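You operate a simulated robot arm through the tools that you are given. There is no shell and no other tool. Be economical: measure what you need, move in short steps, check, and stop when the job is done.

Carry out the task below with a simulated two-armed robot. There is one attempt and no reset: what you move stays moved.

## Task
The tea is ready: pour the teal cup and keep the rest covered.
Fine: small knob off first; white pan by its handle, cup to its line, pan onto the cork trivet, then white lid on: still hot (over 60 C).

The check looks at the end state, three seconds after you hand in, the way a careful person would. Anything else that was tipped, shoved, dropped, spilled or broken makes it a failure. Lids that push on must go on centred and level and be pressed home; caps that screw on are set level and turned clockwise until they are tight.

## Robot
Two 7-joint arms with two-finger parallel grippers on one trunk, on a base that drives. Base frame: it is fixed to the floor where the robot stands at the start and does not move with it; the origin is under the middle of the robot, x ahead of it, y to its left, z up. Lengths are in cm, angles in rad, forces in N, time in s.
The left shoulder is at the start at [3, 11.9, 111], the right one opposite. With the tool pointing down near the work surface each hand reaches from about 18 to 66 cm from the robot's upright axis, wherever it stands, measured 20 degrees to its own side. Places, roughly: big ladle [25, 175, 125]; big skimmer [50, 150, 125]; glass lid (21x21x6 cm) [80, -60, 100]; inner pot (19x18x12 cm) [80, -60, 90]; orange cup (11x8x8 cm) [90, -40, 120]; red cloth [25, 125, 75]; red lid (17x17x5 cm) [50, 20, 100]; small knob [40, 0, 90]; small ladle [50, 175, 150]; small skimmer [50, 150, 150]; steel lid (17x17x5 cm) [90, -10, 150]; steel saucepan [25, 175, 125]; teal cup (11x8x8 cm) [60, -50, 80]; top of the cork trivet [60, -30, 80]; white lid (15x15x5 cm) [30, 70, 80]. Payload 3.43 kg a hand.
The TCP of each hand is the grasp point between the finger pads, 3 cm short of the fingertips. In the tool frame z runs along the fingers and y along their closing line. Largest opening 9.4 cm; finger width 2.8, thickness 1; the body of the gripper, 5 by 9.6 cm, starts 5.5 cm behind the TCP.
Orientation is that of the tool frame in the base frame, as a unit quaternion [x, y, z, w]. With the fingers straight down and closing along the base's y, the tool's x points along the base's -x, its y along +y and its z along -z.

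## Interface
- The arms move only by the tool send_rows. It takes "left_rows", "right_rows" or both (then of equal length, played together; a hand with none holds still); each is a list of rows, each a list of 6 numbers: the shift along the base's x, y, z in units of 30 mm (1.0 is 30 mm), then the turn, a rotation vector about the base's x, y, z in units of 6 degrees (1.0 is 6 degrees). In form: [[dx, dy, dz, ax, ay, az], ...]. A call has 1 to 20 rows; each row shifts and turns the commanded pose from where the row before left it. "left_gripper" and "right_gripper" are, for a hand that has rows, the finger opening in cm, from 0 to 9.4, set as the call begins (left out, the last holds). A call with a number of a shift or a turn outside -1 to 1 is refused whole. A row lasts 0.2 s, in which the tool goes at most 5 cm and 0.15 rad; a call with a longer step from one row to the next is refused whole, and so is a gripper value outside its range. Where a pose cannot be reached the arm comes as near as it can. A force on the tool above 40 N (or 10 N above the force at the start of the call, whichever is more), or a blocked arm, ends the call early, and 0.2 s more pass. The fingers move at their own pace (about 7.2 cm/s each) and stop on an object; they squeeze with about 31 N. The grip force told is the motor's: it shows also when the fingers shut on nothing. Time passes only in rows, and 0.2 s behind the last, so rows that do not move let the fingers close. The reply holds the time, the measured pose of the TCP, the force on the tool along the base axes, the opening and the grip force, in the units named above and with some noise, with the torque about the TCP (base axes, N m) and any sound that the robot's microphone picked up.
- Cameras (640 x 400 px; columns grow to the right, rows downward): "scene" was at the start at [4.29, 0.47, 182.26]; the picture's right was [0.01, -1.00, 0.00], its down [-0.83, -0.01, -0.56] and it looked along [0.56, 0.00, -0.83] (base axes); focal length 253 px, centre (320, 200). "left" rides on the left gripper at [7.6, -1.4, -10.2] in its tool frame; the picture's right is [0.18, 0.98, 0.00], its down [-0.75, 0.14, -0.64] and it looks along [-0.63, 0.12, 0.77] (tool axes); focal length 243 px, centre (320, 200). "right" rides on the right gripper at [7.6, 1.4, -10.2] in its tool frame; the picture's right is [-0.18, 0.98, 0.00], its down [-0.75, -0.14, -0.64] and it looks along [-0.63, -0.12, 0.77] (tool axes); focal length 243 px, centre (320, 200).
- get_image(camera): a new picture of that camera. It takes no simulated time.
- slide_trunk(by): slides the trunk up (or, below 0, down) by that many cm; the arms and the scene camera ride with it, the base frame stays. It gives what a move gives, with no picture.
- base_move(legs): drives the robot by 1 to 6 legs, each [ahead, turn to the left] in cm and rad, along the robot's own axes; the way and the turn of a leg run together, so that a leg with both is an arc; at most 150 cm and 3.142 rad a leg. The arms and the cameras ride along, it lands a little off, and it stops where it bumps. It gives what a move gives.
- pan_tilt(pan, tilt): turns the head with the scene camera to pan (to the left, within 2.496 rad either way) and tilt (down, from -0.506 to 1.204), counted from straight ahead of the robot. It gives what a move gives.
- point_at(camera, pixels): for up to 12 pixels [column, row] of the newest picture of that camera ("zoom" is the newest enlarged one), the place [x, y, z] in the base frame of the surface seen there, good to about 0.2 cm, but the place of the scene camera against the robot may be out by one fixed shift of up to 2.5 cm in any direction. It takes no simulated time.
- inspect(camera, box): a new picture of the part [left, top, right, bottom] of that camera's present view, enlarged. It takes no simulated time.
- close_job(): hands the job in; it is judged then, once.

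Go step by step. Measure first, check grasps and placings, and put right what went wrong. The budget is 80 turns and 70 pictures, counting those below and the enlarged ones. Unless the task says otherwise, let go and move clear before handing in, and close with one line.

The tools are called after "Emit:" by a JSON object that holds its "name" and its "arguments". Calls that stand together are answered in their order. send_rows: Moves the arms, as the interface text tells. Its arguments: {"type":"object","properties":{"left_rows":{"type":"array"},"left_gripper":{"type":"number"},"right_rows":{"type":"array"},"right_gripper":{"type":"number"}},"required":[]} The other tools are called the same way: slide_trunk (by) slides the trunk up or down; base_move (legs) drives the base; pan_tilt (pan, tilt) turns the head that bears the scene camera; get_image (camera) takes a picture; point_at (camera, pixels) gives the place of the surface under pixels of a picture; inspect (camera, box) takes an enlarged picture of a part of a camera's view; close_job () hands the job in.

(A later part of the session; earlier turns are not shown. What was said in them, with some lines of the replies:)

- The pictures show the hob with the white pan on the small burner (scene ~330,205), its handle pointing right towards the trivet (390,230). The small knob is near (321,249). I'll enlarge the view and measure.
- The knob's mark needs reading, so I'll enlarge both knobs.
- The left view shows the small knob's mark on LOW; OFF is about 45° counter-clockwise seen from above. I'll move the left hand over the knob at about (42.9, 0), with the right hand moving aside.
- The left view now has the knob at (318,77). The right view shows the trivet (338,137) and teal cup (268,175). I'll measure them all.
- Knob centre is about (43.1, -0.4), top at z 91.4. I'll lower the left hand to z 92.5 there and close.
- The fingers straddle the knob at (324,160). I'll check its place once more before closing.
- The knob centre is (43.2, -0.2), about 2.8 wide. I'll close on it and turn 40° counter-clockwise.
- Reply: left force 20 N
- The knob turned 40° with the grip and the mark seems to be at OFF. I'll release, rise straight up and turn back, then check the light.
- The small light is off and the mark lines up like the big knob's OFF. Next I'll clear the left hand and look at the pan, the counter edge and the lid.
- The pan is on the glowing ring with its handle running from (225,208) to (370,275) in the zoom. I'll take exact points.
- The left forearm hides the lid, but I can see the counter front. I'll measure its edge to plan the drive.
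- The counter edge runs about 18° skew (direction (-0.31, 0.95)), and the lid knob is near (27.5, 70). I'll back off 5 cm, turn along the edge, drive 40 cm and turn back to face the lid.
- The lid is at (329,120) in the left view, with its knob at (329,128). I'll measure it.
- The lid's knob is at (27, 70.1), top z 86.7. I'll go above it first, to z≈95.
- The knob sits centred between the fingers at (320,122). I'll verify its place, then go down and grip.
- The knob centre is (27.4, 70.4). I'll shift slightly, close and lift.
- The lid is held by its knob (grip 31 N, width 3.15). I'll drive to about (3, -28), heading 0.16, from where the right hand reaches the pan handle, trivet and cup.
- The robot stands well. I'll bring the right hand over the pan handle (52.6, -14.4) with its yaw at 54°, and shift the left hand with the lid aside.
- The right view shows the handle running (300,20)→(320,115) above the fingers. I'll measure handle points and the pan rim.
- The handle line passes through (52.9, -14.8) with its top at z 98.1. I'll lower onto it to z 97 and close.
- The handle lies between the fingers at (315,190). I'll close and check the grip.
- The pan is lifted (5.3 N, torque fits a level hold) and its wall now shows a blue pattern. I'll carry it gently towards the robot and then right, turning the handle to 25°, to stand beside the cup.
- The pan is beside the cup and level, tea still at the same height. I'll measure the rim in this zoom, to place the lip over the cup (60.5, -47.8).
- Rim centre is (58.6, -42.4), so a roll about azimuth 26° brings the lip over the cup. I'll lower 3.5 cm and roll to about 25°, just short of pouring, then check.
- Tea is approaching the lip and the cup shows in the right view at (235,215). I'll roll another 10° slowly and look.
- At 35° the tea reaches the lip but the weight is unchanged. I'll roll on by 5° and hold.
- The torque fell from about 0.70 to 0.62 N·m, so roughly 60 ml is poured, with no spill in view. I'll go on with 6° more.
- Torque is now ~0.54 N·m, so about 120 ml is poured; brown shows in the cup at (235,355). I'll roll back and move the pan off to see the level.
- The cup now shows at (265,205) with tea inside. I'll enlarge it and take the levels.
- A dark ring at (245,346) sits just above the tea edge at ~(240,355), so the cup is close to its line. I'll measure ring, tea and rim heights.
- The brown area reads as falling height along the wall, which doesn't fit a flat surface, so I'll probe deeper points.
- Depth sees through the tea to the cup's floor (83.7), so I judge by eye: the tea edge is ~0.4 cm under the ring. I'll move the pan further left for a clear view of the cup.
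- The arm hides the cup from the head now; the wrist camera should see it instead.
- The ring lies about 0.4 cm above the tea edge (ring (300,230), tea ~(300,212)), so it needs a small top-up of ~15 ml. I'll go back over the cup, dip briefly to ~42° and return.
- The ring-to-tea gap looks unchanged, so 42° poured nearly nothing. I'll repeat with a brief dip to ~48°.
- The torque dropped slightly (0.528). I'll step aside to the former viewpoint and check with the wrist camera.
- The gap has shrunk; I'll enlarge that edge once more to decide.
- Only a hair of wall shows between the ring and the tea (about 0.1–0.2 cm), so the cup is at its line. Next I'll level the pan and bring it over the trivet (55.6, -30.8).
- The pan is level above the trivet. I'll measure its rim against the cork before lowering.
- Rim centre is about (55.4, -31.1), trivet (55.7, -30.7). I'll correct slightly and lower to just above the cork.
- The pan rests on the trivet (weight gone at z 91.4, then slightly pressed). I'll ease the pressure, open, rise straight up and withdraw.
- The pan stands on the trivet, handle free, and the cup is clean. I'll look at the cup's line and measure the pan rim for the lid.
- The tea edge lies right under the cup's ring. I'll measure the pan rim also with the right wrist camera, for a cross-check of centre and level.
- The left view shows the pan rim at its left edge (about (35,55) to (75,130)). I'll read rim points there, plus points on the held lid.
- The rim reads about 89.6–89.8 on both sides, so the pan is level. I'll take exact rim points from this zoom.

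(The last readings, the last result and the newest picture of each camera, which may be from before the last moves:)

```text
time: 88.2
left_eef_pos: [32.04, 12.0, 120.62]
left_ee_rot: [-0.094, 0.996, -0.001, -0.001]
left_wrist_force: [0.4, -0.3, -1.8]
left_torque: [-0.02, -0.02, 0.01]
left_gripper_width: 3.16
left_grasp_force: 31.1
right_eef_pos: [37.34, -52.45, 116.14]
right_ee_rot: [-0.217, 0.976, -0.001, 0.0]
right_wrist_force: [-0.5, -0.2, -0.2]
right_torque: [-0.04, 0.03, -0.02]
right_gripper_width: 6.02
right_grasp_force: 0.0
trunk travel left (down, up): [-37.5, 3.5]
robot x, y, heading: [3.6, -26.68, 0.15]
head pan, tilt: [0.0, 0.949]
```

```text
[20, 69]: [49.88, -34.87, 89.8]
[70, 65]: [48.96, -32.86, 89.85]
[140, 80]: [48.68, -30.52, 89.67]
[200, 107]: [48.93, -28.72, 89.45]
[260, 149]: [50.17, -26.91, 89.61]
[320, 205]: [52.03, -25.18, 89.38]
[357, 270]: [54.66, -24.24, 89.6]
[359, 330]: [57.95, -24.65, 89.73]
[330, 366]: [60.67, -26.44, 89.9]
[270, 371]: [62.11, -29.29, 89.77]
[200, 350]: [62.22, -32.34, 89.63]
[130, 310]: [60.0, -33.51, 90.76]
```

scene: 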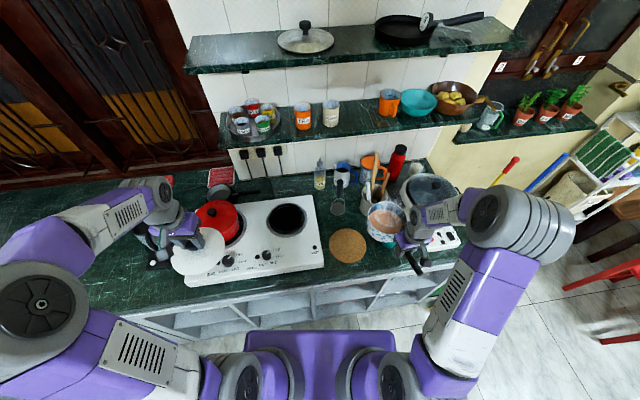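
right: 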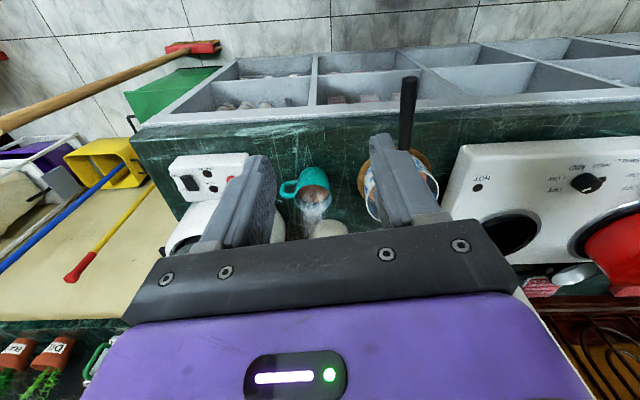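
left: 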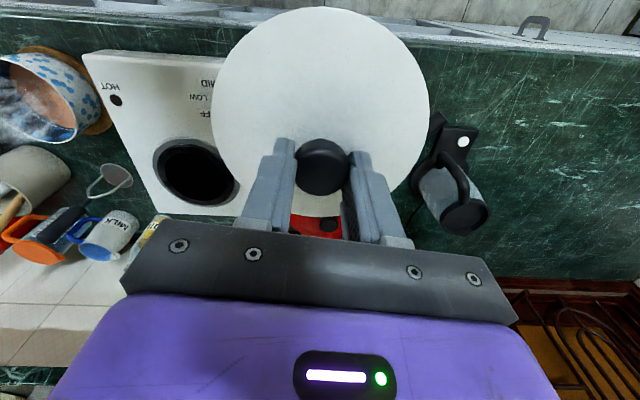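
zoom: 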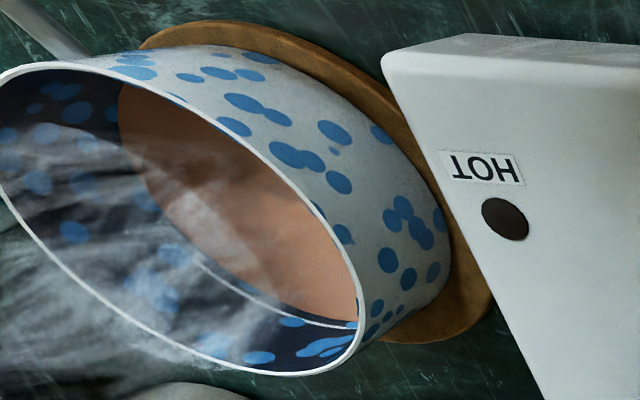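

Rim centre is (55.5, -31.05) and the lid centre sits (0.15, 0.15) off the left TCP. I'll carry the lid above the pan at full height, with the right hand moving further away.

Emit:
{"name": "send_rows", "arguments": {"left_rows": [[0.2, -0.3, 0, 0, 0, 0], [0.3, -0.6, 0, 0, 0, 0], [0.4, -0.75, 0, 0, 0, 0], [0.4, -0.75, 0, 0, 0, 0], [0.4, -0.75, 0, 0, 0, 0], [0.4, -0.75, 0, 0, 0, 0], [0.4, -0.75, 0, 0, 0, 0], [0.4, -0.75, 0, 0, 0, 0], [0.4, -0.75, 0, 0, 0, 0], [0.4, -0.75, 0, 0, 0, 0], [0.4, -0.75, 0, 0, 0, 0], [0.4, -0.75, 0, 0, 0, 0], [0.4, -0.75, 0, 0, 0, 0], [0.4, -0.75, 0, 0, 0, 0], [0.4, -0.75, 0, 0, 0, 0], [0.4, -0.75, 0, 0, 0, 0], [0.4, -0.75, 0, 0, 0, 0], [0.4, -0.75, 0, 0, 0, 0], [0.4, -0.75, 0, 0, 0, 0], [0.45, -0.75, 0, 0, 0, 0]], "right_rows": [[-0.1, -0.5, 0, 0, 0, 0], [-0.1, -0.5, 0, 0, 0, 0], [-0.1, -0.5, 0, 0, 0, 0], [-0.1, -0.5, 0, 0, 0, 0], [-0.1, -0.5, 0, 0, 0, 0], [-0.1, -0.5, 0, 0, 0, 0], [-0.1, -0.5, 0, 0, 0, 0], [-0.1, -0.5, 0, 0, 0, 0], [0, 0, 0, 0, 0, 0], [0, 0, 0, 0, 0, 0], [0, 0, 0, 0, 0, 0], [0, 0, 0, 0, 0, 0], [0, 0, 0, 0, 0, 0], [0, 0, 0, 0, 0, 0], [0, 0, 0, 0, 0, 0], [0, 0, 0, 0, 0, 0], [0, 0, 0, 0, 0, 0], [0, 0, 0, 0, 0, 0], [0, 0, 0, 0, 0, 0], [0, 0, 0, 0, 0, 0]]}}

```text
time: 92.4
left_eef_pos: [55.47, -31.27, 120.54]
left_ee_rot: [-0.095, 0.996, 0.0, 0.0]
left_wrist_force: [0.8, -0.6, -0.6]
left_torque: [0.0, 0.03, -0.03]
left_gripper_width: 3.17
left_grasp_force: 31.4
right_eef_pos: [35.06, -64.43, 115.99]
right_ee_rot: [-0.216, 0.976, 0.0, 0.0]
right_wrist_force: [0.5, 0.2, 0.6]
right_torque: [0.0, -0.01, 0.01]
right_gripper_width: 6.01
right_grasp_force: 0.0
trunk travel left (down, up): [-37.5, 3.5]
robot x, y, heading: [3.6, -26.84, 0.148]
head pan, tilt: [0.0, 0.949]
```

The hand is at (55.47, -31.27). I'll lower the lid to about 3 cm above the rim and check the alignment.

Emit:
{"name": "send_rows", "arguments": {"left_rows": [[-0.03, 0.02, -0.5, 0, 0, 0], [0, 0, -0.8, 0, 0, 0], [0, 0, -0.8, 0, 0, 0], [0, 0, -0.8, 0, 0, 0], [0, 0, -0.8, 0, 0, 0], [0, 0, -0.8, 0, 0, 0], [0, 0, -0.8, 0, 0, 0], [0, 0, -0.8, 0, 0, 0], [0, 0, -0.7, 0, 0, 0], [0, 0, -0.5, 0, 0, 0], [0, 0, 0, 0, 0, 0]]}}

Emit:
{"name": "inspect", "arguments": {"camera": "scene", "box": [300, 180, 430, 280]}}

Emit:
{"name": "get_image", "arguments": {"camera": "left"}}

```text
time: 94.8
left_eef_pos: [55.33, -31.27, 98.57]
left_ee_rot: [-0.095, 0.996, -0.001, -0.001]
left_wrist_force: [0.4, -1.3, -1.4]
left_torque: [0.01, -0.04, 0.03]
left_gripper_width: 3.13
left_grasp_force: 31.4
right_eef_pos: [34.97, -64.36, 116.06]
right_ee_rot: [-0.217, 0.976, -0.001, 0.001]
right_wrist_force: [-0.6, -0.1, 0.2]
right_torque: [0.01, 0.01, -0.01]
right_gripper_width: 6.01
right_grasp_force: 0.0
trunk travel left (down, up): [-37.5, 3.5]
robot x, y, heading: [3.56, -26.86, 0.154]
head pan, tilt: [0.0, 0.949]
```

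```text
4.00 times, centred on (365, 230) of scene
```

zoom: 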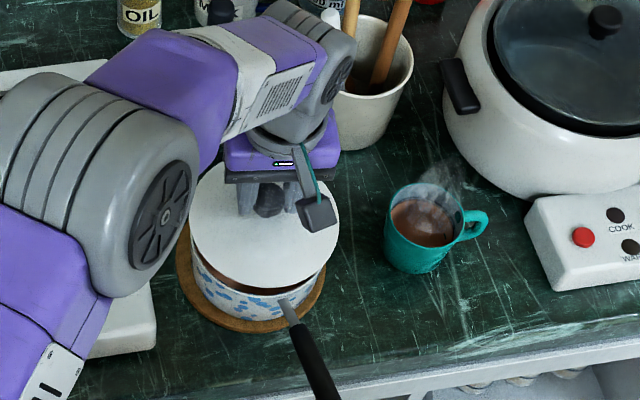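

```text
10 pictures are left
```

left: 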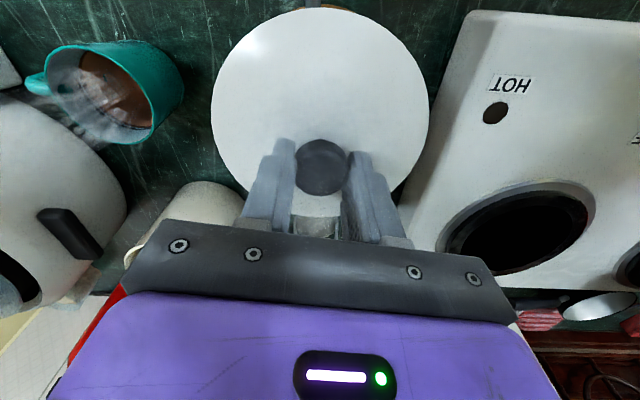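

The lid looks centred above the rim. I'll confirm its centre from edge points here.

Emit:
{"name": "point_at", "arguments": {"camera": "left", "pixels": [[320, 12], [214, 110], [426, 110], [240, 45], [400, 45], [220, 80], [420, 80]]}}

Emit:
{"name": "point_at", "arguments": {"camera": "scene", "pixels": [[365, 250]]}}

```text
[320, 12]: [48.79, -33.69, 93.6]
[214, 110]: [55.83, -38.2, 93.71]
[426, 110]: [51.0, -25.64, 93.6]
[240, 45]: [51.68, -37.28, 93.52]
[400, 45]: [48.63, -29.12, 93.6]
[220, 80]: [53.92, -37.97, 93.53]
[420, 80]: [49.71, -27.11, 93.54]
```

```text
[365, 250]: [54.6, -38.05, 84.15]
```

Lid centre (55.36, -31.17) against rim (55.5, -31.05): I'll shift 0.13 cm and lower slowly to contact.

Emit:
{"name": "send_rows", "arguments": {"left_rows": [[0.047, 0.04, -0.2, 0, 0, 0], [0, 0, -0.25, 0, 0, 0], [0, 0, -0.25, 0, 0, 0], [0, 0, -0.2, 0, 0, 0], [0, 0, -0.1, 0, 0, 0], [0, 0, 0, 0, 0, 0]]}}

Emit:
{"name": "send_rows", "arguments": {"left_rows": [[0, 0, -0.1, 0, 0, 0], [0, 0, -0.1, 0, 0, 0], [0, 0, 0, 0, 0, 0]]}}

Emit:
{"name": "send_rows", "arguments": {"left_rows": [[0, 0, -0.1, 0, 0, 0], [0, 0, -0.1, 0, 0, 0], [0, 0, 0, 0, 0, 0]]}}

```text
time: 96.2
left_eef_pos: [55.4, -31.08, 95.68]
left_ee_rot: [-0.095, 0.995, 0.0, 0.0]
left_wrist_force: [0.0, -0.6, -0.7]
left_torque: [-0.01, 0.0, -0.03]
left_gripper_width: 3.15
left_grasp_force: 31.5
right_eef_pos: [34.96, -64.36, 116.03]
right_ee_rot: [-0.216, 0.976, 0.0, 0.001]
right_wrist_force: [0.0, 0.5, -0.1]
right_torque: [-0.01, 0.02, -0.02]
right_gripper_width: 6.01
right_grasp_force: 0.1
trunk travel left (down, up): [-37.5, 3.5]
robot x, y, heading: [3.56, -26.57, 0.155]
head pan, tilt: [0.0, 0.949]
```

```text
time: 97.0
left_eef_pos: [55.42, -31.08, 95.19]
left_ee_rot: [-0.094, 0.996, -0.001, 0.0]
left_wrist_force: [-1.2, 0.6, 6.3]
left_torque: [0.07, 0.26, 0.01]
left_gripper_width: 3.17
left_grasp_force: 30.9
right_eef_pos: [34.81, -64.45, 115.91]
right_ee_rot: [-0.216, 0.976, 0.0, 0.001]
right_wrist_force: [0.3, 1.2, -0.6]
right_torque: [-0.01, 0.02, 0.0]
right_gripper_width: 6.01
right_grasp_force: 0.0
trunk travel left (down, up): [-37.5, 3.5]
robot x, y, heading: [3.21, -27.11, 0.152]
head pan, tilt: [0.0, 0.949]
```

```text
time: 97.8
left_eef_pos: [55.52, -31.14, 94.81]
left_ee_rot: [-0.094, 0.996, -0.001, 0.004]
left_wrist_force: [-0.1, -0.1, 29.7]
left_torque: [0.09, -0.1, -0.04]
left_gripper_width: 3.16
left_grasp_force: 31.0
right_eef_pos: [34.8, -64.36, 116.01]
right_ee_rot: [-0.217, 0.976, -0.002, 0.003]
right_wrist_force: [0.1, 0.2, 0.1]
right_torque: [0.02, -0.04, 0.0]
right_gripper_width: 5.97
right_grasp_force: 0.0
trunk travel left (down, up): [-37.5, 3.5]
robot x, y, heading: [3.6, -26.92, 0.152]
head pan, tilt: [0.0, 0.949]
```

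The lid met the rim at about z 95.2 and now bears ~30 N. I'll look whether it is seated and level.

Emit:
{"name": "inspect", "arguments": {"camera": "scene", "box": [330, 215, 400, 270]}}

Emit:
{"name": "get_image", "arguments": {"camera": "left"}}

Emit:
{"name": "point_at", "arguments": {"camera": "left", "pixels": [[320, 16], [216, 110], [424, 110], [240, 48], [400, 48], [222, 80], [418, 80]]}}

```text
7.27 times, centred on (365, 242) of scene
```

zoom: 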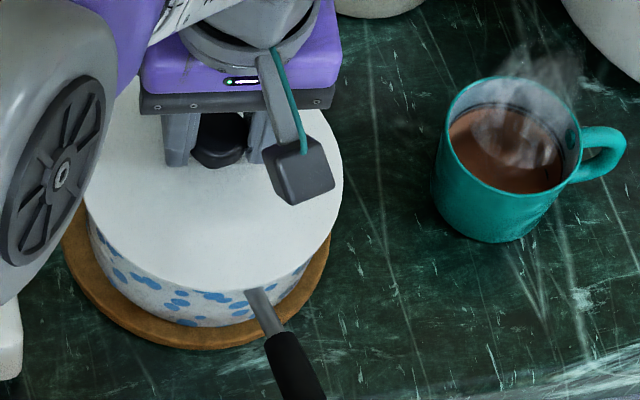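

```text
8 pictures are left
```

left: 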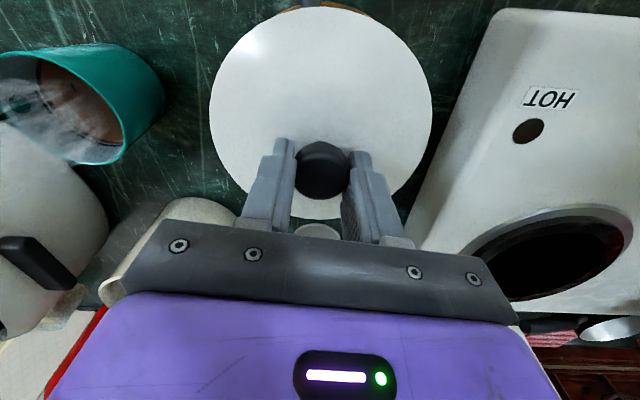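

```text
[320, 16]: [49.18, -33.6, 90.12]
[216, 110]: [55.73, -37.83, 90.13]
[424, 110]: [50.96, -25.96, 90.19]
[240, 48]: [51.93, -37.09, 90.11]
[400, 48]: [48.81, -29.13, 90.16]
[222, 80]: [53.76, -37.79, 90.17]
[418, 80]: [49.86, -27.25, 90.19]
```

The lid's edge sits evenly at z 90.15 just over the rim's 89.7, so it is level and centred. I'll press a little more to push it home, listening for a click, then ease off and release.

Emit:
{"name": "send_rows", "arguments": {"left_rows": [[0, 0, -0.08, 0, 0, 0], [0, 0, -0.06, 0, 0, 0], [0, 0, 0, 0, 0, 0]]}}

Emit:
{"name": "send_rows", "arguments": {"left_rows": [[0, 0, 0.15, 0, 0, 0], [0, 0, 0.12, 0, 0, 0], [0, 0, 0, 0, 0, 0]]}}

```text
time: 98.4
left_eef_pos: [55.71, -31.18, 94.61]
left_ee_rot: [-0.095, 0.995, -0.002, 0.003]
left_wrist_force: [-6.7, 1.5, 17.2]
left_torque: [0.38, 0.68, 0.06]
left_gripper_width: 3.13
left_grasp_force: 30.3
right_eef_pos: [34.99, -64.39, 116.08]
right_ee_rot: [-0.216, 0.976, -0.001, 0.0]
right_wrist_force: [0.3, 0.0, -0.1]
right_torque: [-0.02, 0.07, 0.02]
right_gripper_width: 5.98
right_grasp_force: 0.1
trunk travel left (down, up): [-37.5, 3.5]
robot x, y, heading: [3.77, -26.95, 0.154]
head pan, tilt: [0.0, 0.949]
stopped in row 2 (left hand): the force on the tool passed its limit at 41 N (the readings are from after the stop); the commanded pose is now the measured one
```

```text
time: 99.2
left_eef_pos: [55.8, -31.07, 95.32]
left_ee_rot: [-0.095, 0.996, -0.002, 0.002]
left_wrist_force: [0.6, 0.8, -1.7]
left_torque: [0.02, 0.03, -0.05]
left_gripper_width: 3.16
left_grasp_force: 30.9
right_eef_pos: [34.95, -64.46, 116.11]
right_ee_rot: [-0.216, 0.976, -0.001, 0.002]
right_wrist_force: [0.2, 0.4, 0.1]
right_torque: [0.01, -0.03, 0.01]
right_gripper_width: 6.02
right_grasp_force: 0.1
trunk travel left (down, up): [-37.5, 3.5]
robot x, y, heading: [3.6, -27.18, 0.148]
head pan, tilt: [0.0, 0.949]
```

Pressing reached 41 N with a small sideways drift in x (55.8), and on easing the lid came up freely (only its weight). I'll re-centre to x≈55.55, set it down again and press to about 30 N.

Emit:
{"name": "send_rows", "arguments": {"left_rows": [[-0.08, 0, 0.1, 0, 0, 0], [0, 0, 0, 0, 0, 0], [0, 0, -0.1, 0, 0, 0], [0, 0, -0.06, 0, 0, 0], [0, 0, -0.06, 0, 0, 0], [0, 0, 0, 0, 0, 0]]}}

Emit:
{"name": "get_image", "arguments": {"camera": "left"}}

Emit:
{"name": "point_at", "arguments": {"camera": "left", "pixels": [[320, 16], [216, 110], [424, 110], [240, 48], [400, 48], [320, 3], [300, 3]]}}

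```text
time: 100.6
left_eef_pos: [55.5, -31.17, 94.85]
left_ee_rot: [-0.094, 0.996, -0.001, 0.003]
left_wrist_force: [0.4, 0.1, -0.4]
left_torque: [-0.03, 0.04, 0.01]
left_gripper_width: 3.15
left_grasp_force: 31.2
right_eef_pos: [34.91, -64.4, 116.0]
right_ee_rot: [-0.216, 0.976, -0.001, 0.001]
right_wrist_force: [-0.2, 0.4, -0.1]
right_torque: [-0.03, 0.01, -0.04]
right_gripper_width: 6.01
right_grasp_force: 0.0
trunk travel left (down, up): [-37.5, 3.5]
robot x, y, heading: [3.32, -26.71, 0.153]
head pan, tilt: [0.0, 0.949]
```

```text
7 pictures are left
```

left: 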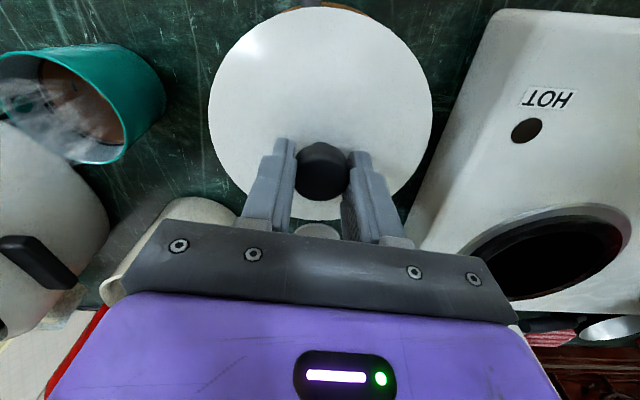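

```text
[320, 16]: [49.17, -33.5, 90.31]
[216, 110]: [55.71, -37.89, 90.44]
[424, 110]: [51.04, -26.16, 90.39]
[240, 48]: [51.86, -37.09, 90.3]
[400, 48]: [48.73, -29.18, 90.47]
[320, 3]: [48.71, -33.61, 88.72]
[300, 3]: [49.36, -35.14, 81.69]
```

The lid edge is at 90.38, 0.2 above its seat, with no force yet. I'll go down on to it and press.

Emit:
{"name": "send_rows", "arguments": {"left_rows": [[0, 0, -0.08, 0, 0, 0], [0, 0, -0.06, 0, 0, 0], [0, 0, 0, 0, 0, 0]]}}

Emit:
{"name": "send_rows", "arguments": {"left_rows": [[0, 0, -0.08, 0, 0, 0], [0, 0, 0, 0, 0, 0]]}}

```text
time: 101.4
left_eef_pos: [55.46, -31.19, 94.74]
left_ee_rot: [-0.093, 0.996, -0.002, 0.005]
left_wrist_force: [-1.0, 0.4, 14.1]
left_torque: [0.38, 0.6, -0.02]
left_gripper_width: 3.14
left_grasp_force: 31.0
right_eef_pos: [34.79, -64.35, 116.04]
right_ee_rot: [-0.217, 0.976, -0.001, 0.001]
right_wrist_force: [0.8, -0.4, 0.1]
right_torque: [0.01, 0.02, 0.02]
right_gripper_width: 5.98
right_grasp_force: 0.0
trunk travel left (down, up): [-37.5, 3.5]
robot x, y, heading: [3.77, -26.83, 0.156]
head pan, tilt: [0.0, 0.949]
```

```text
time: 102.0
left_eef_pos: [55.48, -31.14, 94.65]
left_ee_rot: [-0.094, 0.996, -0.003, 0.006]
left_wrist_force: [-1.3, 1.6, 36.8]
left_torque: [0.39, 0.93, -0.05]
left_gripper_width: 3.15
left_grasp_force: 31.4
right_eef_pos: [34.71, -64.38, 116.11]
right_ee_rot: [-0.216, 0.976, -0.001, 0.002]
right_wrist_force: [-0.6, 0.3, -0.3]
right_torque: [0.02, -0.02, 0.02]
right_gripper_width: 6.01
right_grasp_force: 0.2
trunk travel left (down, up): [-37.5, 3.5]
robot x, y, heading: [3.4, -26.73, 0.149]
head pan, tilt: [0.0, 0.949]
```

37 N with an off-centre torque suggests the near side takes more load. I'll check the lid's edge heights while pressed.

Emit:
{"name": "get_image", "arguments": {"camera": "left"}}

Emit:
{"name": "point_at", "arguments": {"camera": "left", "pixels": [[320, 16], [216, 110], [424, 110], [240, 48], [400, 48], [240, 170], [405, 175], [320, 205]]}}

```text
6 pictures are left
```

left: 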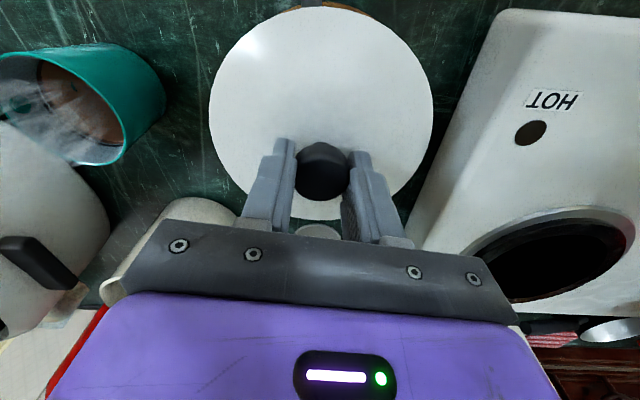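

```text
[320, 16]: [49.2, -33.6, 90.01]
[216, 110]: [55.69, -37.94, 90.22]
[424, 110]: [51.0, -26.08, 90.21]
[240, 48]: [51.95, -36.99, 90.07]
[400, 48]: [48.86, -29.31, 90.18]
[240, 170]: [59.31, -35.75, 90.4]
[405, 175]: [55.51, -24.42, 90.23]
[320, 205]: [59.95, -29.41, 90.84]
```

The lid is nearly seated, perhaps 0.3 higher at the far side because the hand holds it stiffly. I'll ease off, release and rise, so that it settles by itself, then press from the top of the knob.

Emit:
{"name": "send_rows", "arguments": {"left_rows": [[0, 0, 0.1, 0, 0, 0], [0, 0, 0, 0, 0, 0]]}}

Emit:
{"name": "send_rows", "arguments": {"left_rows": [[0, 0, 0, 0, 0, 0], [0, 0, 0, 0, 0, 0], [0, 0, 0, 0, 0, 0], [0, 0, 0.3, 0, 0, 0], [0, 0, 0.6, 0, 0, 0], [0, 0, 0.7, 0, 0, 0], [0, 0, 0.6, 0, 0, 0], [0, 0, 0, 0, 0, 0]], "left_gripper": 6}}

Emit:
{"name": "get_image", "arguments": {"camera": "left"}}

Emit:
{"name": "point_at", "arguments": {"camera": "left", "pixels": [[320, 130], [320, 142], [320, 120], [320, 30], [235, 100], [405, 100], [260, 180], [385, 180], [320, 60]]}}

```text
time: 102.6
left_eef_pos: [55.61, -31.2, 94.65]
left_ee_rot: [-0.094, 0.996, -0.002, 0.005]
left_wrist_force: [3.2, 0.3, 21.9]
left_torque: [0.15, -0.41, 0.04]
left_gripper_width: 3.17
left_grasp_force: 30.7
right_eef_pos: [34.88, -64.41, 116.11]
right_ee_rot: [-0.217, 0.976, 0.0, 0.001]
right_wrist_force: [0.7, -0.9, -0.5]
right_torque: [-0.01, -0.02, 0.01]
right_gripper_width: 6.03
right_grasp_force: 0.0
trunk travel left (down, up): [-37.5, 3.5]
robot x, y, heading: [3.51, -26.9, 0.153]
head pan, tilt: [0.0, 0.949]
```

```text
time: 104.4
left_eef_pos: [55.54, -31.02, 101.19]
left_ee_rot: [-0.095, 0.995, 0.0, 0.004]
left_wrist_force: [0.4, 0.1, 0.8]
left_torque: [0.0, 0.0, 0.03]
left_gripper_width: 6.0
left_grasp_force: 0.1
right_eef_pos: [34.97, -64.46, 116.01]
right_ee_rot: [-0.217, 0.976, -0.001, 0.001]
right_wrist_force: [0.6, -0.9, 0.2]
right_torque: [0.0, 0.04, 0.01]
right_gripper_width: 6.02
right_grasp_force: 0.0
trunk travel left (down, up): [-37.5, 3.5]
robot x, y, heading: [3.5, -27.25, 0.154]
head pan, tilt: [0.0, 0.949]
```

```text
5 pictures are left
```

left: 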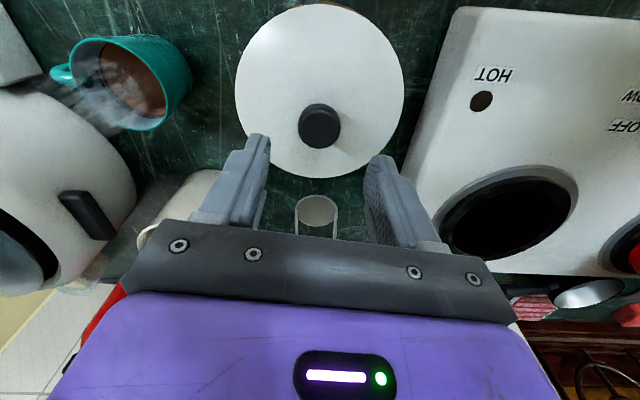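

```text
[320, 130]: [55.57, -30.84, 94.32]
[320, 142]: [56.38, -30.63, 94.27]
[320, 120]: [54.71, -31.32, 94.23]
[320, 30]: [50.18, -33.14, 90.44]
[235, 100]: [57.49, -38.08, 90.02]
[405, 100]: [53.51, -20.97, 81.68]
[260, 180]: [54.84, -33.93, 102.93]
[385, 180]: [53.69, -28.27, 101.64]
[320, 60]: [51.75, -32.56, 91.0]
```

The lid settled: knob top level at 94.3, centred at (55.55, -30.95). I'll close the fingers and press straight down on the knob.

Emit:
{"name": "send_rows", "arguments": {"left_rows": [[0, 0.02, 0, 0, 0, 0], [0, 0, 0, 0, 0, 0], [0, 0, 0, 0, 0, 0], [0, 0, -0.4, 0, 0, 0], [0, 0, -0.4, 0, 0, 0], [0, 0, -0.35, 0, 0, 0], [0, 0, 0, 0, 0, 0]], "left_gripper": 0}}

Emit:
{"name": "send_rows", "arguments": {"left_rows": [[0, 0, -0.1, 0, 0, 0], [0, 0, -0.1, 0, 0, 0], [0, 0, -0.1, 0, 0, 0], [0, 0, -0.08, 0, 0, 0], [0, 0, 0, 0, 0, 0]]}}

```text
time: 106.0
left_eef_pos: [55.38, -31.17, 97.75]
left_ee_rot: [-0.094, 0.996, -0.001, 0.003]
left_wrist_force: [-0.3, -0.1, -0.6]
left_torque: [-0.01, -0.03, 0.01]
left_gripper_width: 0.0
left_grasp_force: 30.9
right_eef_pos: [35.01, -64.38, 116.09]
right_ee_rot: [-0.216, 0.976, -0.001, 0.001]
right_wrist_force: [-0.5, -0.4, 0.3]
right_torque: [0.0, 0.01, -0.03]
right_gripper_width: 6.0
right_grasp_force: 0.0
trunk travel left (down, up): [-37.5, 3.5]
robot x, y, heading: [3.61, -26.65, 0.151]
head pan, tilt: [0.0, 0.949]
```

```text
time: 107.2
left_eef_pos: [55.74, -31.12, 97.17]
left_ee_rot: [-0.094, 0.996, -0.005, 0.008]
left_wrist_force: [-5.3, 2.4, 18.3]
left_torque: [0.07, 0.46, -0.04]
left_gripper_width: 0.02
left_grasp_force: 31.3
right_eef_pos: [34.96, -64.39, 116.01]
right_ee_rot: [-0.217, 0.976, -0.001, 0.0]
right_wrist_force: [1.6, 0.7, 0.1]
right_torque: [0.02, 0.02, 0.02]
right_gripper_width: 6.02
right_grasp_force: 0.1
trunk travel left (down, up): [-37.5, 3.5]
robot x, y, heading: [3.43, -26.94, 0.152]
head pan, tilt: [0.0, 0.949]
stopped in row 5 (left hand): the force on the tool passed its limit at 42 N (the readings are from after the stop); the commanded pose is now the measured one
```

The press reached 42 N with no further give, so the lid is home. I'll rise clear, draw both hands back and check.

Emit:
{"name": "send_rows", "arguments": {"left_rows": [[0, 0, 0.3, 0, 0, 0], [0, 0, 0.7, 0, 0, 0], [0, 0, 0.9, 0, 0, 0], [0, 0, 0.9, 0, 0, 0], [0, 0, 0.9, 0, 0, 0], [0, 0, 0.9, 0, 0, 0], [-0.5, 0.5, 0.9, 0, 0, 0], [-0.5, 0.7, 0.9, 0, 0, 0], [-0.5, 0.8, 0.5, 0, 0, 0], [-0.5, 0.8, 0, 0, 0, 0], [-0.5, 0.8, 0, 0, 0, 0], [-0.5, 0.8, 0, 0, 0, 0], [-0.5, 0.8, 0, 0, 0, 0], [-0.5, 0.8, 0, 0, 0, 0], [0, 0, 0, 0, 0, 0]]}}

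Emit:
{"name": "inspect", "arguments": {"camera": "scene", "box": [180, 160, 480, 300]}}

Emit:
{"name": "inspect", "arguments": {"camera": "scene", "box": [330, 205, 420, 275]}}

```text
time: 110.4
left_eef_pos: [43.81, -13.18, 117.6]
left_ee_rot: [-0.095, 0.995, -0.003, 0.006]
left_wrist_force: [-0.1, -0.1, -0.7]
left_torque: [0.03, 0.0, -0.04]
left_gripper_width: 0.0
left_grasp_force: 30.6
right_eef_pos: [35.01, -64.38, 116.01]
right_ee_rot: [-0.217, 0.976, -0.001, 0.001]
right_wrist_force: [-0.5, -0.8, -0.1]
right_torque: [0.0, 0.0, 0.01]
right_gripper_width: 6.02
right_grasp_force: 0.1
trunk travel left (down, up): [-37.5, 3.5]
robot x, y, heading: [3.45, -27.01, 0.146]
head pan, tilt: [0.0, 0.949]
```

```text
2.13 times, centred on (330, 230) of scene
```

zoom: 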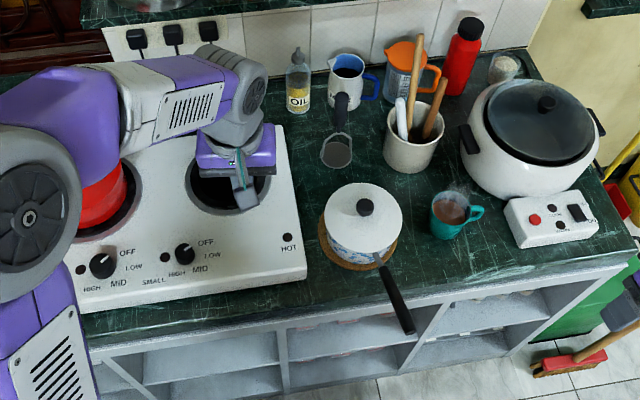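

```text
5.71 times, centred on (375, 240) of scene
```

zoom: 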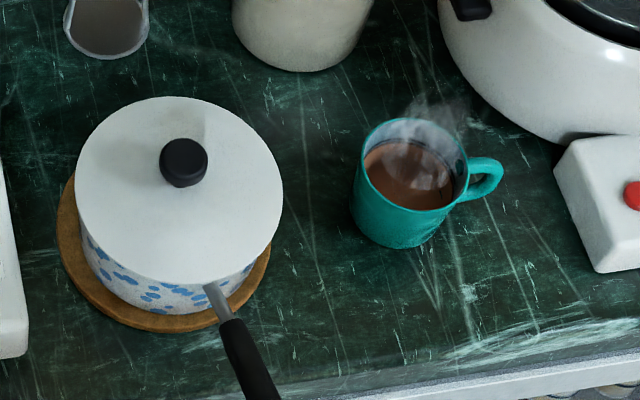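

It all looks tidy: lid on, no spills, cup filled. I'll check the lid's level with edge heights.

Emit:
{"name": "point_at", "arguments": {"camera": "zoom", "pixels": [[82, 185], [278, 200], [180, 101], [165, 278], [110, 125], [255, 145], [95, 235], [250, 250], [184, 150]]}}

```text
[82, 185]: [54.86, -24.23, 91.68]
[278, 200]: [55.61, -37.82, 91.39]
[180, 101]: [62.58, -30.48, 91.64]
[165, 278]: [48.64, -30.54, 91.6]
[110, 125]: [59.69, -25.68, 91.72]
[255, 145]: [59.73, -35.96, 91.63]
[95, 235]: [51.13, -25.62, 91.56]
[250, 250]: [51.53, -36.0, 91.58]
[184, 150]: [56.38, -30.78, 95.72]
```

The lid's edge reads 91.4–91.7 all round, so it is level and centred on the pan. Both hands are empty and clear, the knob is at OFF, and the cup's tea is at its line, so I'm handing in.

Emit:
{"name": "close_job", "arguments": {}}

```text
The job is handed in.
```

The teal cup is poured to within about 0.2 cm under its line. The small knob is off, and the white pan sits on the cork trivet with its white lid on, level and pressed down. I saw no spills. I couldn't measure the tea's temperature, but the pan and cup were still steaming, and the lid went on about 100 seconds into the job.
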